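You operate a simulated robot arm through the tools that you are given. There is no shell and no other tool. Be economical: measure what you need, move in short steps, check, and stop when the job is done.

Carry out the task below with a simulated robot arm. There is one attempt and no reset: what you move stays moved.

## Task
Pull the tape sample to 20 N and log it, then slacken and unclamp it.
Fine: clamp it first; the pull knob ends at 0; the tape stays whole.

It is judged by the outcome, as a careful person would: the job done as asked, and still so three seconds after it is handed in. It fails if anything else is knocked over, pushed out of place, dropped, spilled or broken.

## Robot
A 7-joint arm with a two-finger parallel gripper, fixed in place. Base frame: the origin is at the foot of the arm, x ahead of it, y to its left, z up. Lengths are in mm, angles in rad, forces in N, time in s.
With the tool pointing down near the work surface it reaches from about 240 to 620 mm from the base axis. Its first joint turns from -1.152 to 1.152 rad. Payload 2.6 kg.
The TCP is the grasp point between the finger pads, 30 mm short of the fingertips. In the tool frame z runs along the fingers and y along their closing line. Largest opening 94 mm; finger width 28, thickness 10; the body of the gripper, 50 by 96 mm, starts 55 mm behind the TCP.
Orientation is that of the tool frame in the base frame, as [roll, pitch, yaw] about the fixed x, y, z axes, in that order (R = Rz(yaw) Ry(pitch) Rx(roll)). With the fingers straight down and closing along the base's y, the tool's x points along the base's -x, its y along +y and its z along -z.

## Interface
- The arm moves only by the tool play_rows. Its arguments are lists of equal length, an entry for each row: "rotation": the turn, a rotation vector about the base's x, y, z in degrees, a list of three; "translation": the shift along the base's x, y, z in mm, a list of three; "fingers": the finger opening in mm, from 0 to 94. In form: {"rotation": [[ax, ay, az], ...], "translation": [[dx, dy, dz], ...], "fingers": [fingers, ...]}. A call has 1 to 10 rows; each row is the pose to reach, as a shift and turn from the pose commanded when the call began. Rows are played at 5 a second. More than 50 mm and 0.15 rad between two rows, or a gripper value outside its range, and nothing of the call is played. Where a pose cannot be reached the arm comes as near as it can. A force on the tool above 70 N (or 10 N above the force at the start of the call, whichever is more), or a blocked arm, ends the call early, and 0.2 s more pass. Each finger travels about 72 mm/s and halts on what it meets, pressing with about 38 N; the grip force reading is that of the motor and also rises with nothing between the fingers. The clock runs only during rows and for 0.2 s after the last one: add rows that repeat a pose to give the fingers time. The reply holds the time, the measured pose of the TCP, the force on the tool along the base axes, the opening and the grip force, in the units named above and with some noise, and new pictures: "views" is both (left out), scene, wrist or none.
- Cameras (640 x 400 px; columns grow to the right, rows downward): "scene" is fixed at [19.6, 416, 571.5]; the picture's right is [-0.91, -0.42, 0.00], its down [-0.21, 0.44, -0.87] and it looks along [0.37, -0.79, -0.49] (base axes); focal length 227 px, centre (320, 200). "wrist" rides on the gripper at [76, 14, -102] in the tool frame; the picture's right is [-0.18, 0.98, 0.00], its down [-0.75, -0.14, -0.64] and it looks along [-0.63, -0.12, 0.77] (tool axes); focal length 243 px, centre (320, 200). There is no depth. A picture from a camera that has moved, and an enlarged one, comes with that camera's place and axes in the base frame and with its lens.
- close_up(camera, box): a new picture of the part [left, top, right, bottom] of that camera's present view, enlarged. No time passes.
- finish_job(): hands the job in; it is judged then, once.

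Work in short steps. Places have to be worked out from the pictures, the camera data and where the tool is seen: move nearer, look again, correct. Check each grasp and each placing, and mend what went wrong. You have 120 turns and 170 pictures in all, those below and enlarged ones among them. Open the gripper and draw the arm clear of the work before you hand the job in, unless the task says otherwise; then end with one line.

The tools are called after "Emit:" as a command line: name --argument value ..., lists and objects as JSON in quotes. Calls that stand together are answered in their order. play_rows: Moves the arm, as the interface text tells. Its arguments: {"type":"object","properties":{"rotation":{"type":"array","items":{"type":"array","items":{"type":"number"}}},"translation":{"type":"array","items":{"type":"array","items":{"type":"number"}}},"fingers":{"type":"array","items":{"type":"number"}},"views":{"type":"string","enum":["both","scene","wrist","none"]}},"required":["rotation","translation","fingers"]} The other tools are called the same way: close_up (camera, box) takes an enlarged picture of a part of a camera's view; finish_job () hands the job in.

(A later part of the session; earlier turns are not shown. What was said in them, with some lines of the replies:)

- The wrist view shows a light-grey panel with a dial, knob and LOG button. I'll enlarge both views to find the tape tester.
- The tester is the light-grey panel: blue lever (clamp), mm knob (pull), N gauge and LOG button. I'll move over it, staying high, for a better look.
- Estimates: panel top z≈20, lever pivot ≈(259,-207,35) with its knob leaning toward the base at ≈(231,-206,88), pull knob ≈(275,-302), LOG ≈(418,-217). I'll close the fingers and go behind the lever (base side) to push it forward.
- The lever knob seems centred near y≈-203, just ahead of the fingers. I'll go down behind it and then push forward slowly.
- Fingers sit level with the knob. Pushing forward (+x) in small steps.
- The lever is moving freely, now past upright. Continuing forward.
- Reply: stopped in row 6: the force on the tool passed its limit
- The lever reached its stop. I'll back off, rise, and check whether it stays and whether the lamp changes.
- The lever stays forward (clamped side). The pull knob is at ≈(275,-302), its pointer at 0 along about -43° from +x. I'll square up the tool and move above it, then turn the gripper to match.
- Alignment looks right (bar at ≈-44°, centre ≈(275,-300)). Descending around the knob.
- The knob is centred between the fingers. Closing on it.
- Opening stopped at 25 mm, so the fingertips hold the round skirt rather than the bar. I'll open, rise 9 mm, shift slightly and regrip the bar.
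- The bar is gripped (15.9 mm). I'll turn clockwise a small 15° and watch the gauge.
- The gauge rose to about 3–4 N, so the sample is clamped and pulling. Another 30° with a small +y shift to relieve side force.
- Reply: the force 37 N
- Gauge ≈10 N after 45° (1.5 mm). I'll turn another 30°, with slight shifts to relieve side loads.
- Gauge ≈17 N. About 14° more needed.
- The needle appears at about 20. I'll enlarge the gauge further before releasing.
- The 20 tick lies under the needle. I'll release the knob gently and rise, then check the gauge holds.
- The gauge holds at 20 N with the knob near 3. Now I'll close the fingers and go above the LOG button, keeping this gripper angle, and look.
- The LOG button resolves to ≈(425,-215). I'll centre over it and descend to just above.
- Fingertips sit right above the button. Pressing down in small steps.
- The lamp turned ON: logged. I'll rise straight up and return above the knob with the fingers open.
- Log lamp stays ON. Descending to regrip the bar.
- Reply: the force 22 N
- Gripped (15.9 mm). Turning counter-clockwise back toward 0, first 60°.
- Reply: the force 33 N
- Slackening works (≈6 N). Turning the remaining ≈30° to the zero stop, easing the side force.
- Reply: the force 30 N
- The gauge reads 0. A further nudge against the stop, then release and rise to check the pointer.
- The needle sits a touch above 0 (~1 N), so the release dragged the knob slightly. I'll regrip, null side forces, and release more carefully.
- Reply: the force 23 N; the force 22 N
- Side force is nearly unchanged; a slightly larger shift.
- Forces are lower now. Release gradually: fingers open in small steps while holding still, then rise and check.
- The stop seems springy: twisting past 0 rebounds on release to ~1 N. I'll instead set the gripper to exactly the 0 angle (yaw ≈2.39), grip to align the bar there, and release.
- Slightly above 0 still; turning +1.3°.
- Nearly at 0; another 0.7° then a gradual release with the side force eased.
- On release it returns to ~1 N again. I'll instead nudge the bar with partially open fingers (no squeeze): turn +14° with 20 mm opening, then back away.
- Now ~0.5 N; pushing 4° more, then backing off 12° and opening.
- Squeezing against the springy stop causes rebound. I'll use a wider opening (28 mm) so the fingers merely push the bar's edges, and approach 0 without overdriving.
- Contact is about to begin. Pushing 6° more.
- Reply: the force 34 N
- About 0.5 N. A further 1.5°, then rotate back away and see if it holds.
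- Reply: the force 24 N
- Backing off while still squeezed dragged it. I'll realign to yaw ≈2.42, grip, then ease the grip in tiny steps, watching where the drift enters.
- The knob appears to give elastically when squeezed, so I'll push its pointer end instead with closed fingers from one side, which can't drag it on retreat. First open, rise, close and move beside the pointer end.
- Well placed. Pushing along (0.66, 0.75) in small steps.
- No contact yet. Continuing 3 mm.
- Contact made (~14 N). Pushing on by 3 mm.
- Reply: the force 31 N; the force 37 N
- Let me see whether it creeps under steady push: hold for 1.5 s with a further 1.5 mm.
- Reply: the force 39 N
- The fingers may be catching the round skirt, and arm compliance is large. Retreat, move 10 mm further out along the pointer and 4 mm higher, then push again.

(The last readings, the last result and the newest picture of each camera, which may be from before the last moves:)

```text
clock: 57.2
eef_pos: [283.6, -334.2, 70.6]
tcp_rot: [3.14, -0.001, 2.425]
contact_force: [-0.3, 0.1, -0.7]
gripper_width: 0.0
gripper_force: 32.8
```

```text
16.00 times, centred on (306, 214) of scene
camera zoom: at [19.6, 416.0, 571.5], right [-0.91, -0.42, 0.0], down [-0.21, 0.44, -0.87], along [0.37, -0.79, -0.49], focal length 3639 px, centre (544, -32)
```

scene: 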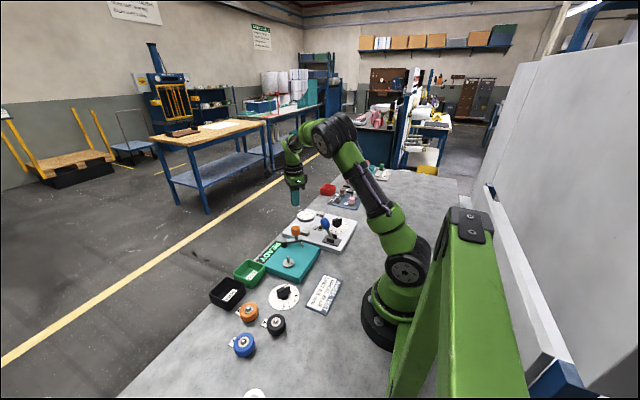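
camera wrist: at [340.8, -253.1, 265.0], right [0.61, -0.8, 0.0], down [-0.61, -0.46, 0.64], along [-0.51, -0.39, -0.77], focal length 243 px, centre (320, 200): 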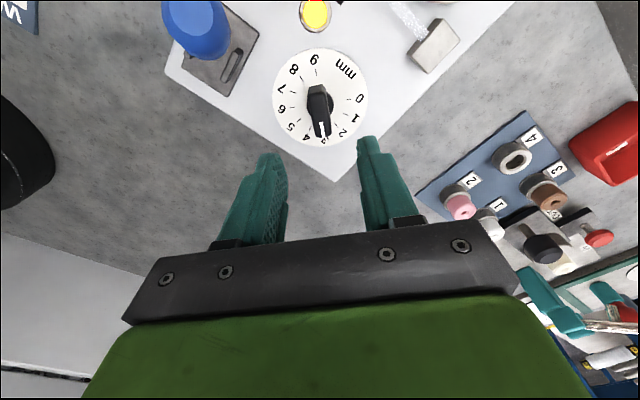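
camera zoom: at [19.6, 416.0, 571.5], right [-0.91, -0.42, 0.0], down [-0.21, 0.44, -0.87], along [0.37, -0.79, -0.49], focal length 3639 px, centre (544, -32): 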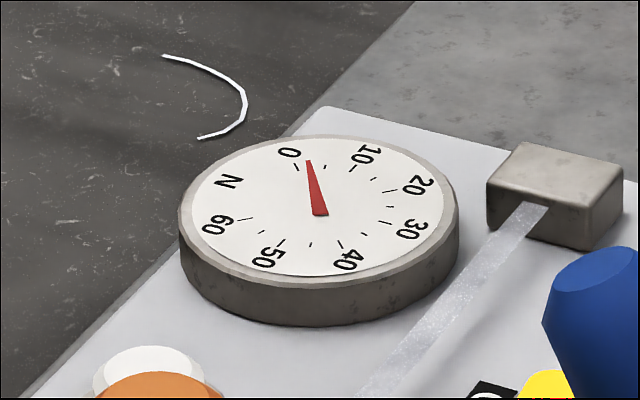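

The knob springs back when released, i.e. it needs to be turned a bit past 0 to settle there. I'll regrip the bar firmly and overtwist by ~8° toward 0, then open in place.

Emit:
play_rows --rotation '[[0, 0, 0], [0, 0, 0], [0, 0, 0], [0, 0, -3], [0, 0, -6], [0, 0, -6], [0, 0, -6], [0, 0, -6]]' --translation '[[-3, -3, 10], [-3, -3, 40], [-6, 16, 40], [-6.6, 34.7, 40], [-6.6, 34.7, 20], [-6.6, 34.7, -4.5], [-6.6, 34.7, -4.5], [-6.6, 34.7, -4.5]]' --fingers '[0, 10, 45, 45, 45, 45, 25, 10]' --views "none"

Emit:
play_rows --rotation '[[0, 0, 3], [0, 0, 6], [0, 0, 9], [0, 0, 11], [0, 0, 11]]' --translation '[[0, 0, 0], [0, 0, 0], [0, 0, 0], [0, 0, 0], [0, 0, 0]]' --fingers '[5, 5, 5, 5, 5]' --views "none"

Emit:
close_up --camera "scene" --box '[296, 208, 316, 221]'

Emit:
close_up --camera "wrist" --box '[200, 60, 440, 210]'

```text
clock: 59.0
eef_pos: [277.2, -301.1, 64.9]
tcp_rot: [3.14, 0.001, 2.323]
contact_force: [6.0, 5.2, -2.6]
gripper_width: 15.7
gripper_force: 41.7
```

```text
clock: 60.2
eef_pos: [278.0, -300.5, 65.8]
tcp_rot: [3.139, -0.001, 2.514]
contact_force: [7.6, 10.5, 6.5]
gripper_width: 15.7
gripper_force: 45.6
```

```text
16.00 times, centred on (306, 214) of scene
camera zoom: at [19.6, 416.0, 571.5], right [-0.91, -0.42, 0.0], down [-0.21, 0.44, -0.87], along [0.37, -0.79, -0.49], focal length 3639 px, centre (544, -32)
```

zoom: 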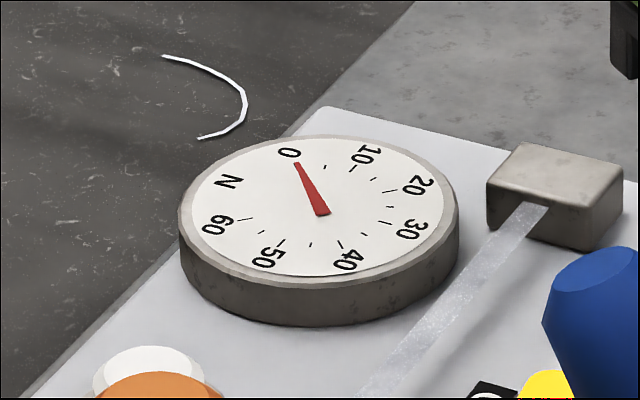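

```text
2.67 times, centred on (320, 135) of wrist
camera zoom: at [225.5, -245.9, 168.3], right [0.73, 0.69, 0.0], down [0.53, -0.56, 0.64], along [0.44, -0.47, -0.77], focal length 647 px, centre (320, 373)
```

zoom: 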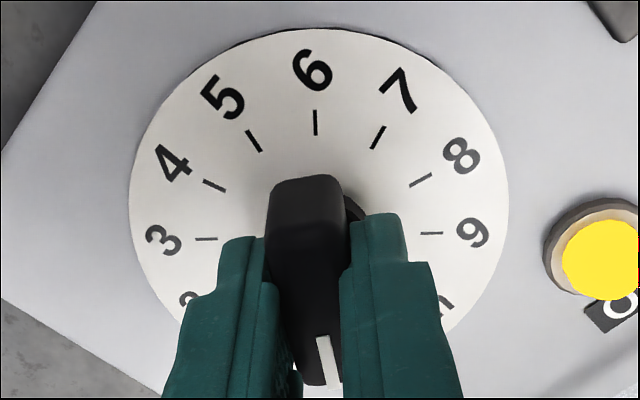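

Gauge at 0 while gripped; 6° more overtwist, then open in place.

Emit:
play_rows --rotation '[[0, 0, 3], [0, 0, 6], [0, 0, 6]]' --translation '[[0, 0, 0], [0, 0, 0], [0, 0, 0]]' --fingers '[0, 0, 0]' --views "none"

Emit:
close_up --camera "wrist" --box '[200, 60, 440, 210]'

Emit:
play_rows --rotation '[[0, 0, 0], [0, 0, 0], [0, 0, 0]]' --translation '[[0, 0, 0], [0, 0, 0], [0, 0, 0]]' --fingers '[42, 42, 42]' --views "none"

Emit:
close_up --camera "scene" --box '[296, 208, 316, 221]'

Emit:
close_up --camera "wrist" --box '[200, 60, 440, 210]'

```text
clock: 61.0
eef_pos: [278.3, -300.1, 65.2]
tcp_rot: [3.14, 0.0, 2.615]
contact_force: [13.3, 9.3, 4.4]
gripper_width: 16.4
gripper_force: 45.4
```

```text
2.67 times, centred on (320, 135) of wrist
camera zoom: at [219.9, -251.6, 168.3], right [0.65, 0.76, 0.0], down [0.58, -0.5, 0.64], along [0.49, -0.42, -0.77], focal length 647 px, centre (320, 373)
```

zoom: 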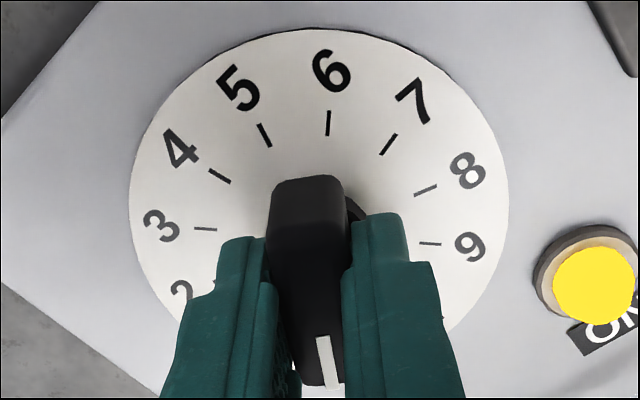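

```text
clock: 61.8
eef_pos: [276.8, -301.8, 65.3]
tcp_rot: [-3.141, 0.001, 2.618]
contact_force: [-0.5, 0.0, -0.7]
gripper_width: 42.0
gripper_force: 0.0
```

```text
16.00 times, centred on (306, 214) of scene
camera zoom: at [19.6, 416.0, 571.5], right [-0.91, -0.42, 0.0], down [-0.21, 0.44, -0.87], along [0.37, -0.79, -0.49], focal length 3639 px, centre (544, -32)
```

zoom: 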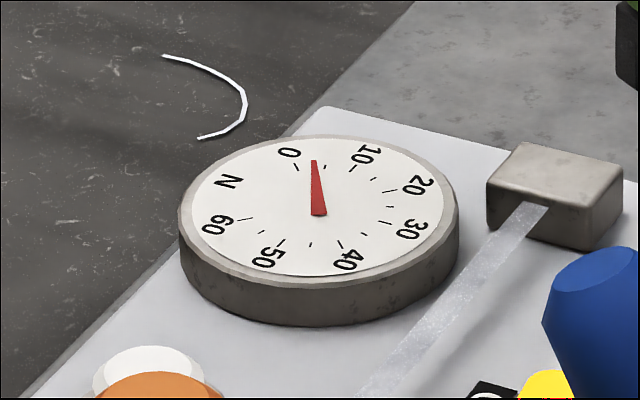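

```text
2.67 times, centred on (320, 135) of wrist
camera zoom: at [219.3, -252.1, 168.2], right [0.65, 0.76, 0.0], down [0.58, -0.5, 0.64], along [0.49, -0.42, -0.77], focal length 647 px, centre (320, 373)
```

zoom: 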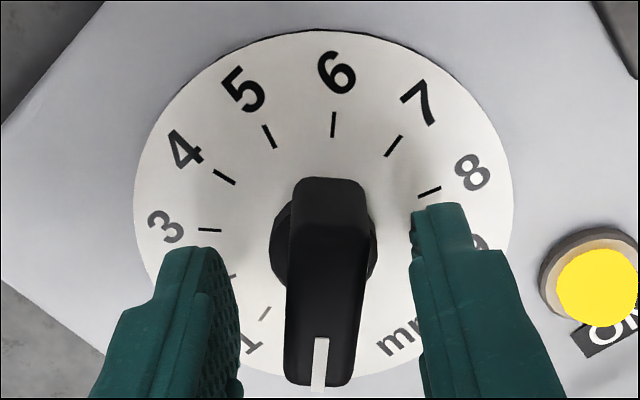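

Fast release from overtwist kicks the knob. New trial: grip, overtwist toward 0, then rotate back while gripped to the neutral 0 angle so nothing is loaded, and only then open.

Emit:
play_rows --rotation '[[0, 0, -8], [0, 0, -16], [0, 0, -16], [0, 0, -16], [0, 0, -16], [0, 0, -16]]' --translation '[[0.3, 1.5, 0], [0.3, 1.5, 0], [0.3, 1.5, 0], [0.3, 1.5, 0], [0.3, 1.5, 0], [0.3, 1.5, 0]]' --fingers '[42, 42, 30, 16, 0, 0]' --views "none"

Emit:
play_rows --rotation '[[0, 0, 5], [0, 0, 10], [0, 0, 15], [0, 0, 15], [0, 0, 10], [0, 0, 5.5], [0, 0, 5.5]]' --translation '[[0, 0, 0], [0, 0, 0], [0, 0, 0], [0, 0, 0], [0, 0, 0], [0, 0, 0], [0, 0, 0]]' --fingers '[0, 0, 0, 0, 0, 0, 0]' --views "none"

Emit:
close_up --camera "scene" --box '[296, 208, 316, 221]'

```text
clock: 63.2
eef_pos: [278.3, -299.9, 64.6]
tcp_rot: [3.141, -0.001, 2.339]
contact_force: [-1.0, -0.3, 0.6]
gripper_width: 15.7
gripper_force: 45.3
```

```text
clock: 64.8
eef_pos: [277.6, -300.9, 66.5]
tcp_rot: [-3.139, 0.0, 2.436]
contact_force: [-6.7, -3.3, 4.2]
gripper_width: 15.8
gripper_force: 45.0
```

```text
16.00 times, centred on (306, 214) of scene
camera zoom: at [19.6, 416.0, 571.5], right [-0.91, -0.42, 0.0], down [-0.21, 0.44, -0.87], along [0.37, -0.79, -0.49], focal length 3639 px, centre (544, -32)
```

zoom: 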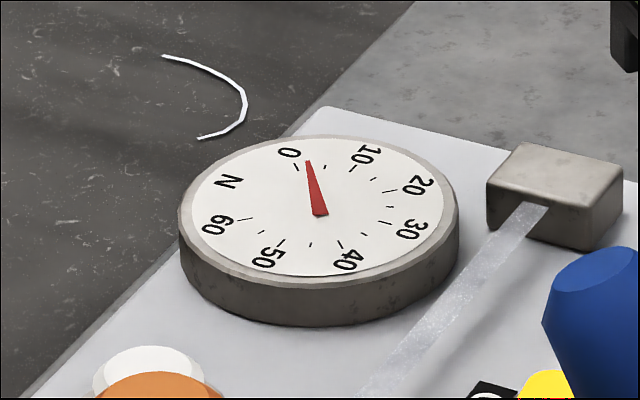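

The gauge and the knob may not move together as I assumed. I'll release, rise and photograph the knob from the same pose as earlier to measure its actual angle.

Emit:
play_rows --rotation '[[0, 0, 0], [0, 0, 0], [0, 0, 0.4], [0, 0, 0.4], [0, 0, 0.4], [0, 0, 0.4]]' --translation '[[0, 0, 0], [0, 0, 0], [0, 0, 30], [0, 0, 70], [0, 0, 96], [0, 0, 96]]' --fingers '[42, 45, 45, 45, 45, 45]' --views "none"

Emit:
close_up --camera "wrist" --box '[200, 20, 440, 170]'

Emit:
close_up --camera "scene" --box '[296, 208, 316, 221]'

Emit:
close_up --camera "scene" --box '[326, 214, 350, 229]'

```text
clock: 66.2
eef_pos: [277.6, -299.7, 163.3]
tcp_rot: [-3.14, 0.0, 2.442]
contact_force: [0.0, -0.1, 0.5]
gripper_width: 45.0
gripper_force: 0.1
```

```text
2.67 times, centred on (320, 95) of wrist
camera zoom: at [229.7, -240.8, 265.8], right [0.77, 0.63, 0.0], down [0.49, -0.59, 0.64], along [0.41, -0.5, -0.77], focal length 647 px, centre (320, 480)
```

zoom: 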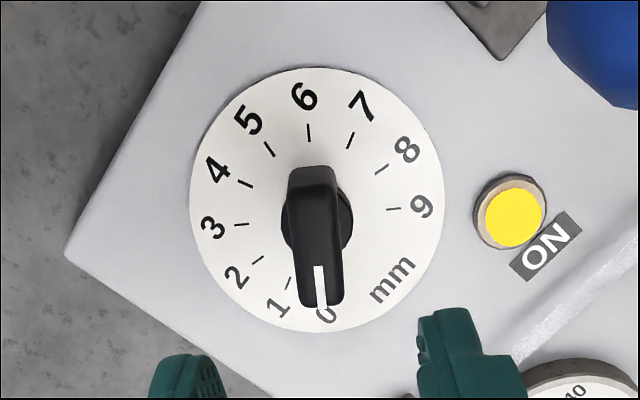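

```text
16.00 times, centred on (306, 214) of scene
camera zoom: at [19.6, 416.0, 571.5], right [-0.91, -0.42, 0.0], down [-0.21, 0.44, -0.87], along [0.37, -0.79, -0.49], focal length 3639 px, centre (544, -32)
```

zoom: 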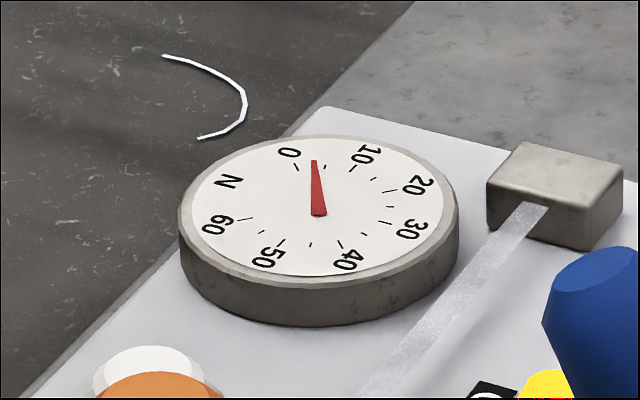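

```text
16.00 times, centred on (338, 222) of scene
camera zoom: at [19.6, 416.0, 571.5], right [-0.91, -0.42, 0.0], down [-0.21, 0.44, -0.87], along [0.37, -0.79, -0.49], focal length 3639 px, centre (32, -144)
```

zoom: 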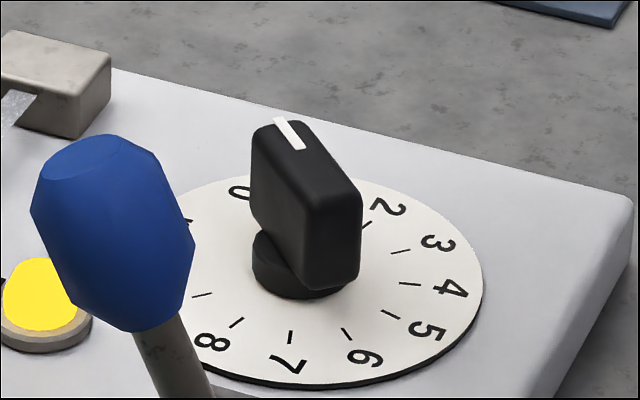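

The knob image is identical to the earlier one: the pointer does rest at 0, and the elastic give was around 0 all along. The small gauge residue came from my overtwisting; no more of that. Next is unclamping: close fingers, square up, and go to the front (+x) side of the lever.

Emit:
play_rows --rotation '[[0, 0, 7], [0, 0, 14], [0, 0, 21], [0, 0, 28], [0, 0, 35], [0, 0, 40], [0, 0, 40]]' --translation '[[10, 15, 0], [20, 30, 0], [30, 50, 0], [40, 70, 0], [50, 85, 0], [55, 97, 0], [55, 97, 0]]' --fingers '[20, 0, 0, 0, 0, 0, 0]' --views "wrist"

Emit:
close_up --camera "scene" --box '[275, 180, 387, 250]'

```text
clock: 67.8
eef_pos: [333.4, -203.4, 160.1]
tcp_rot: [-3.141, 0.001, -3.141]
contact_force: [-0.3, 0.4, -0.6]
gripper_width: 0.1
gripper_force: 33.1
camera wrist: at [256.7, -190.1, 263.8], right [0.18, 0.98, 0.0], down [0.75, -0.14, 0.64], along [0.63, -0.12, -0.77], focal length 243 px, centre (320, 200)
```

wrist: 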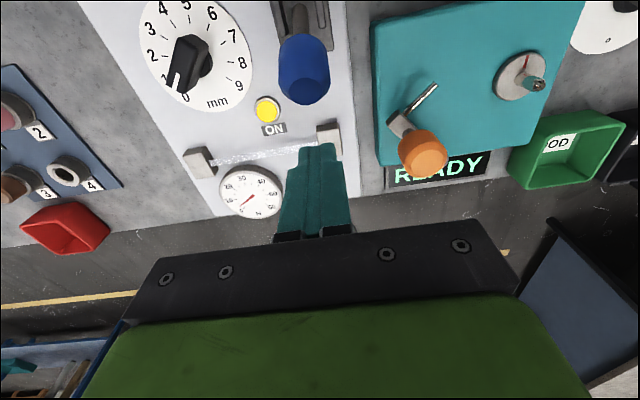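

```text
5.71 times, centred on (331, 215) of scene
camera zoom: at [19.6, 416.0, 571.5], right [-0.91, -0.42, 0.0], down [-0.21, 0.44, -0.87], along [0.37, -0.79, -0.49], focal length 1300 px, centre (257, 114)
```

zoom: 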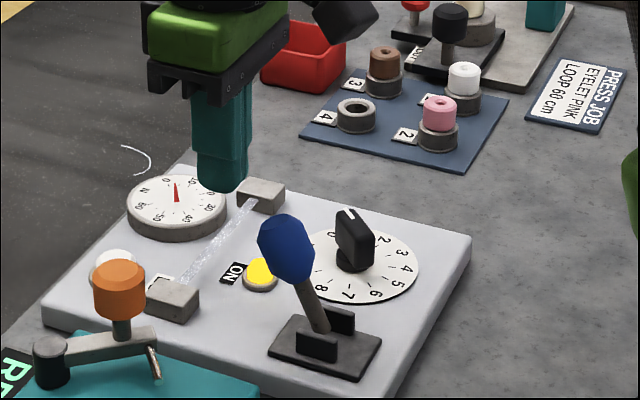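

The lever knob is at ≈(290,-208,85). Descending in front of it at x≈333.

Emit:
play_rows --rotation '[[0, 0, 0], [0, 0, 0], [0, 0, 0]]' --translation '[[0, -2, -25], [0, -3, -50], [0, -3, -58]]' --fingers '[0, 0, 0]' --views "none"

Emit:
play_rows --rotation '[[0, 0, 0], [0, 0, 0], [0, 0, 0], [0, 0, 0], [0, 0, 0], [0, 0, 0], [0, 0, 0], [0, 0, 0]]' --translation '[[-10, 0, 0], [-18, 0, 0], [-26, 0, 0], [-33, 0, 0], [-40, 0, 0], [-47, 0, 0], [-54, 0, 0], [-60, 0, 0]]' --fingers '[0, 0, 0, 0, 0, 0, 0, 0]' --views "none"

Emit:
close_up --camera "scene" --box '[275, 190, 371, 250]'

```text
clock: 68.6
eef_pos: [331.9, -205.8, 102.1]
tcp_rot: [3.14, 0.001, 3.14]
contact_force: [0.6, 0.3, -0.5]
gripper_width: 0.0
gripper_force: 32.8
```

```text
clock: 70.4
eef_pos: [272.2, -205.1, 103.7]
tcp_rot: [3.141, -0.001, 3.137]
contact_force: [-0.7, 0.6, -0.5]
gripper_width: 0.0
gripper_force: 33.4
```

```text
6.67 times, centred on (323, 220) of scene
camera zoom: at [19.6, 416.0, 571.5], right [-0.91, -0.42, 0.0], down [-0.21, 0.44, -0.87], along [0.37, -0.79, -0.49], focal length 1516 px, centre (300, 67)
```

zoom: 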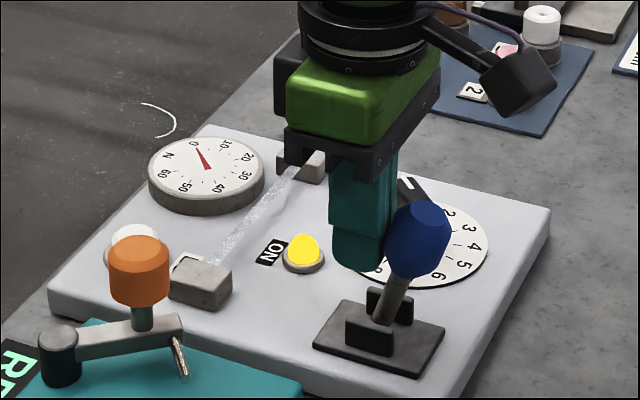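

Gauge at 0: the clamp has let go. Pushing on to the lever's original stop.

Emit:
play_rows --rotation '[[0, 0, 0], [0, 0, 0], [0, 0, 0], [0, 0, 0], [0, 0, 0], [0, 0, 0]]' --translation '[[-4, 0, 0], [-8, 0, 0], [-12, 0, 0], [-16, 0, 0], [-20, 0, 0], [-24, 0, 0]]' --fingers '[0, 0, 0, 0, 0, 0]' --views "none"

Emit:
close_up --camera "scene" --box '[275, 190, 371, 250]'

```text
clock: 71.6
eef_pos: [262.8, -204.7, 106.0]
tcp_rot: [-3.132, 0.024, -3.128]
contact_force: [6.3, -0.8, -1.8]
gripper_width: 0.4
gripper_force: 33.4
stopped in row 6: the force on the tool passed its limit (the readings are from after the stop); the commanded pose is now the measured one
```

```text
6.67 times, centred on (323, 220) of scene
camera zoom: at [19.6, 416.0, 571.5], right [-0.91, -0.42, 0.0], down [-0.21, 0.44, -0.87], along [0.37, -0.79, -0.49], focal length 1516 px, centre (300, 67)
```

zoom: 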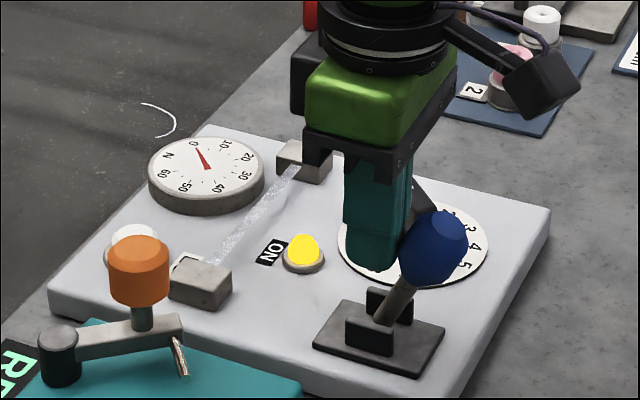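

The lever is at its stop in its original position. Backing off, rising, and checking the knob, tape and lever.

Emit:
play_rows --rotation '[[0, 0, 0], [0, 0, 0], [0, 0, 0], [0, 0, 0], [0, 0, 0], [0, 0, 0], [0, 0, 0]]' --translation '[[12, 0, 0], [25, 0, 5], [30, 0, 45], [30, 0, 90], [20, -25, 130], [20, -36, 175], [20, -36, 215]]' --fingers '[0, 0, 0, 30, 60, 90, 94]' --views "wrist"

Emit:
close_up --camera "wrist" --box '[200, 0, 440, 150]'

Emit:
close_up --camera "scene" --box '[275, 200, 371, 260]'

```text
clock: 73.2
eef_pos: [283.1, -241.5, 322.6]
tcp_rot: [-3.132, 0.022, -3.13]
contact_force: [0.4, 0.1, 0.0]
gripper_width: 93.8
gripper_force: 0.0
camera wrist: at [205.4, -227.9, 422.7], right [0.17, 0.98, 0.0], down [0.74, -0.13, 0.66], along [0.65, -0.12, -0.75], focal length 243 px, centre (320, 200)
```

wrist: 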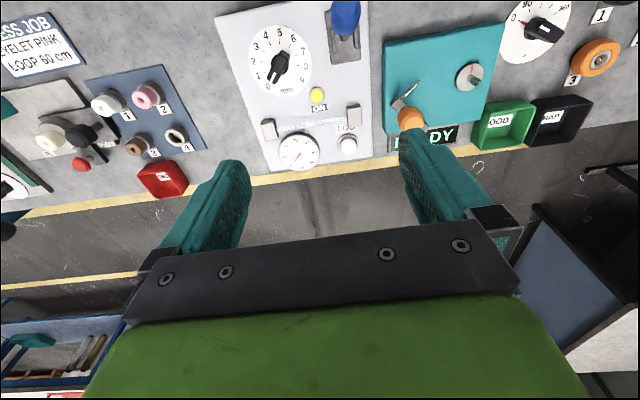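

```text
2.67 times, centred on (320, 75) of wrist
camera zoom: at [205.4, -227.9, 422.7], right [0.17, 0.98, 0.0], down [0.74, -0.13, 0.66], along [0.65, -0.12, -0.75], focal length 647 px, centre (320, 533)
```

zoom: 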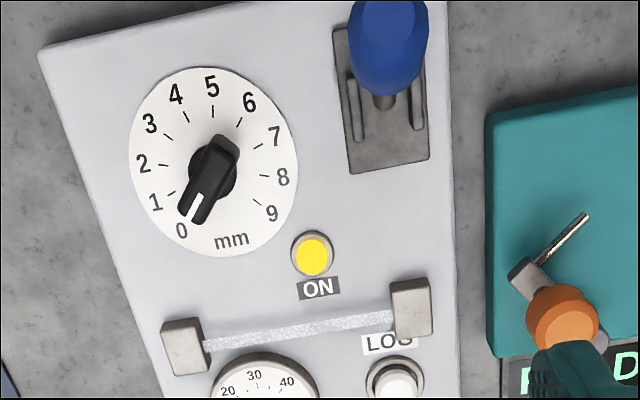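

```text
6.67 times, centred on (323, 230) of scene
camera zoom: at [19.6, 416.0, 571.5], right [-0.91, -0.42, 0.0], down [-0.21, 0.44, -0.87], along [0.37, -0.79, -0.49], focal length 1516 px, centre (300, 0)
```

zoom: 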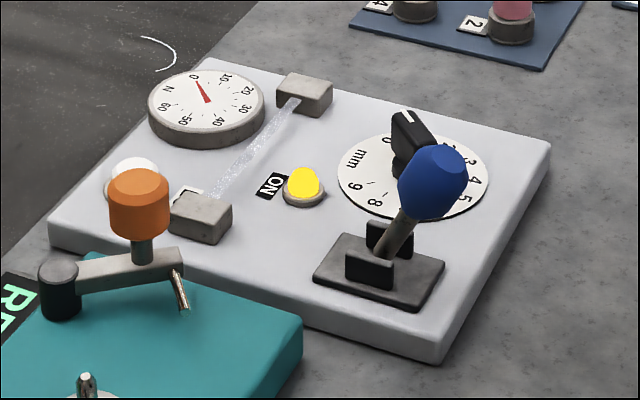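

The scene close-up matches the opening one: lever back, knob at 0, gauge at 0, tape whole, and the log lamp ON. The gripper is open and clear, so I'm handing in.

Emit:
finish_job

```text
The job is handed in.
```

I clamped the tape, pulled it to about 20 N and logged it (the lamp went ON and stayed on). I then turned the pull knob back to 0 and unclamped it with the tape still whole. With the knob back at 0 the gauge still read about 3 N, probably because I had turned the knob past its stop, and it dropped to 0 when the clamp opened.
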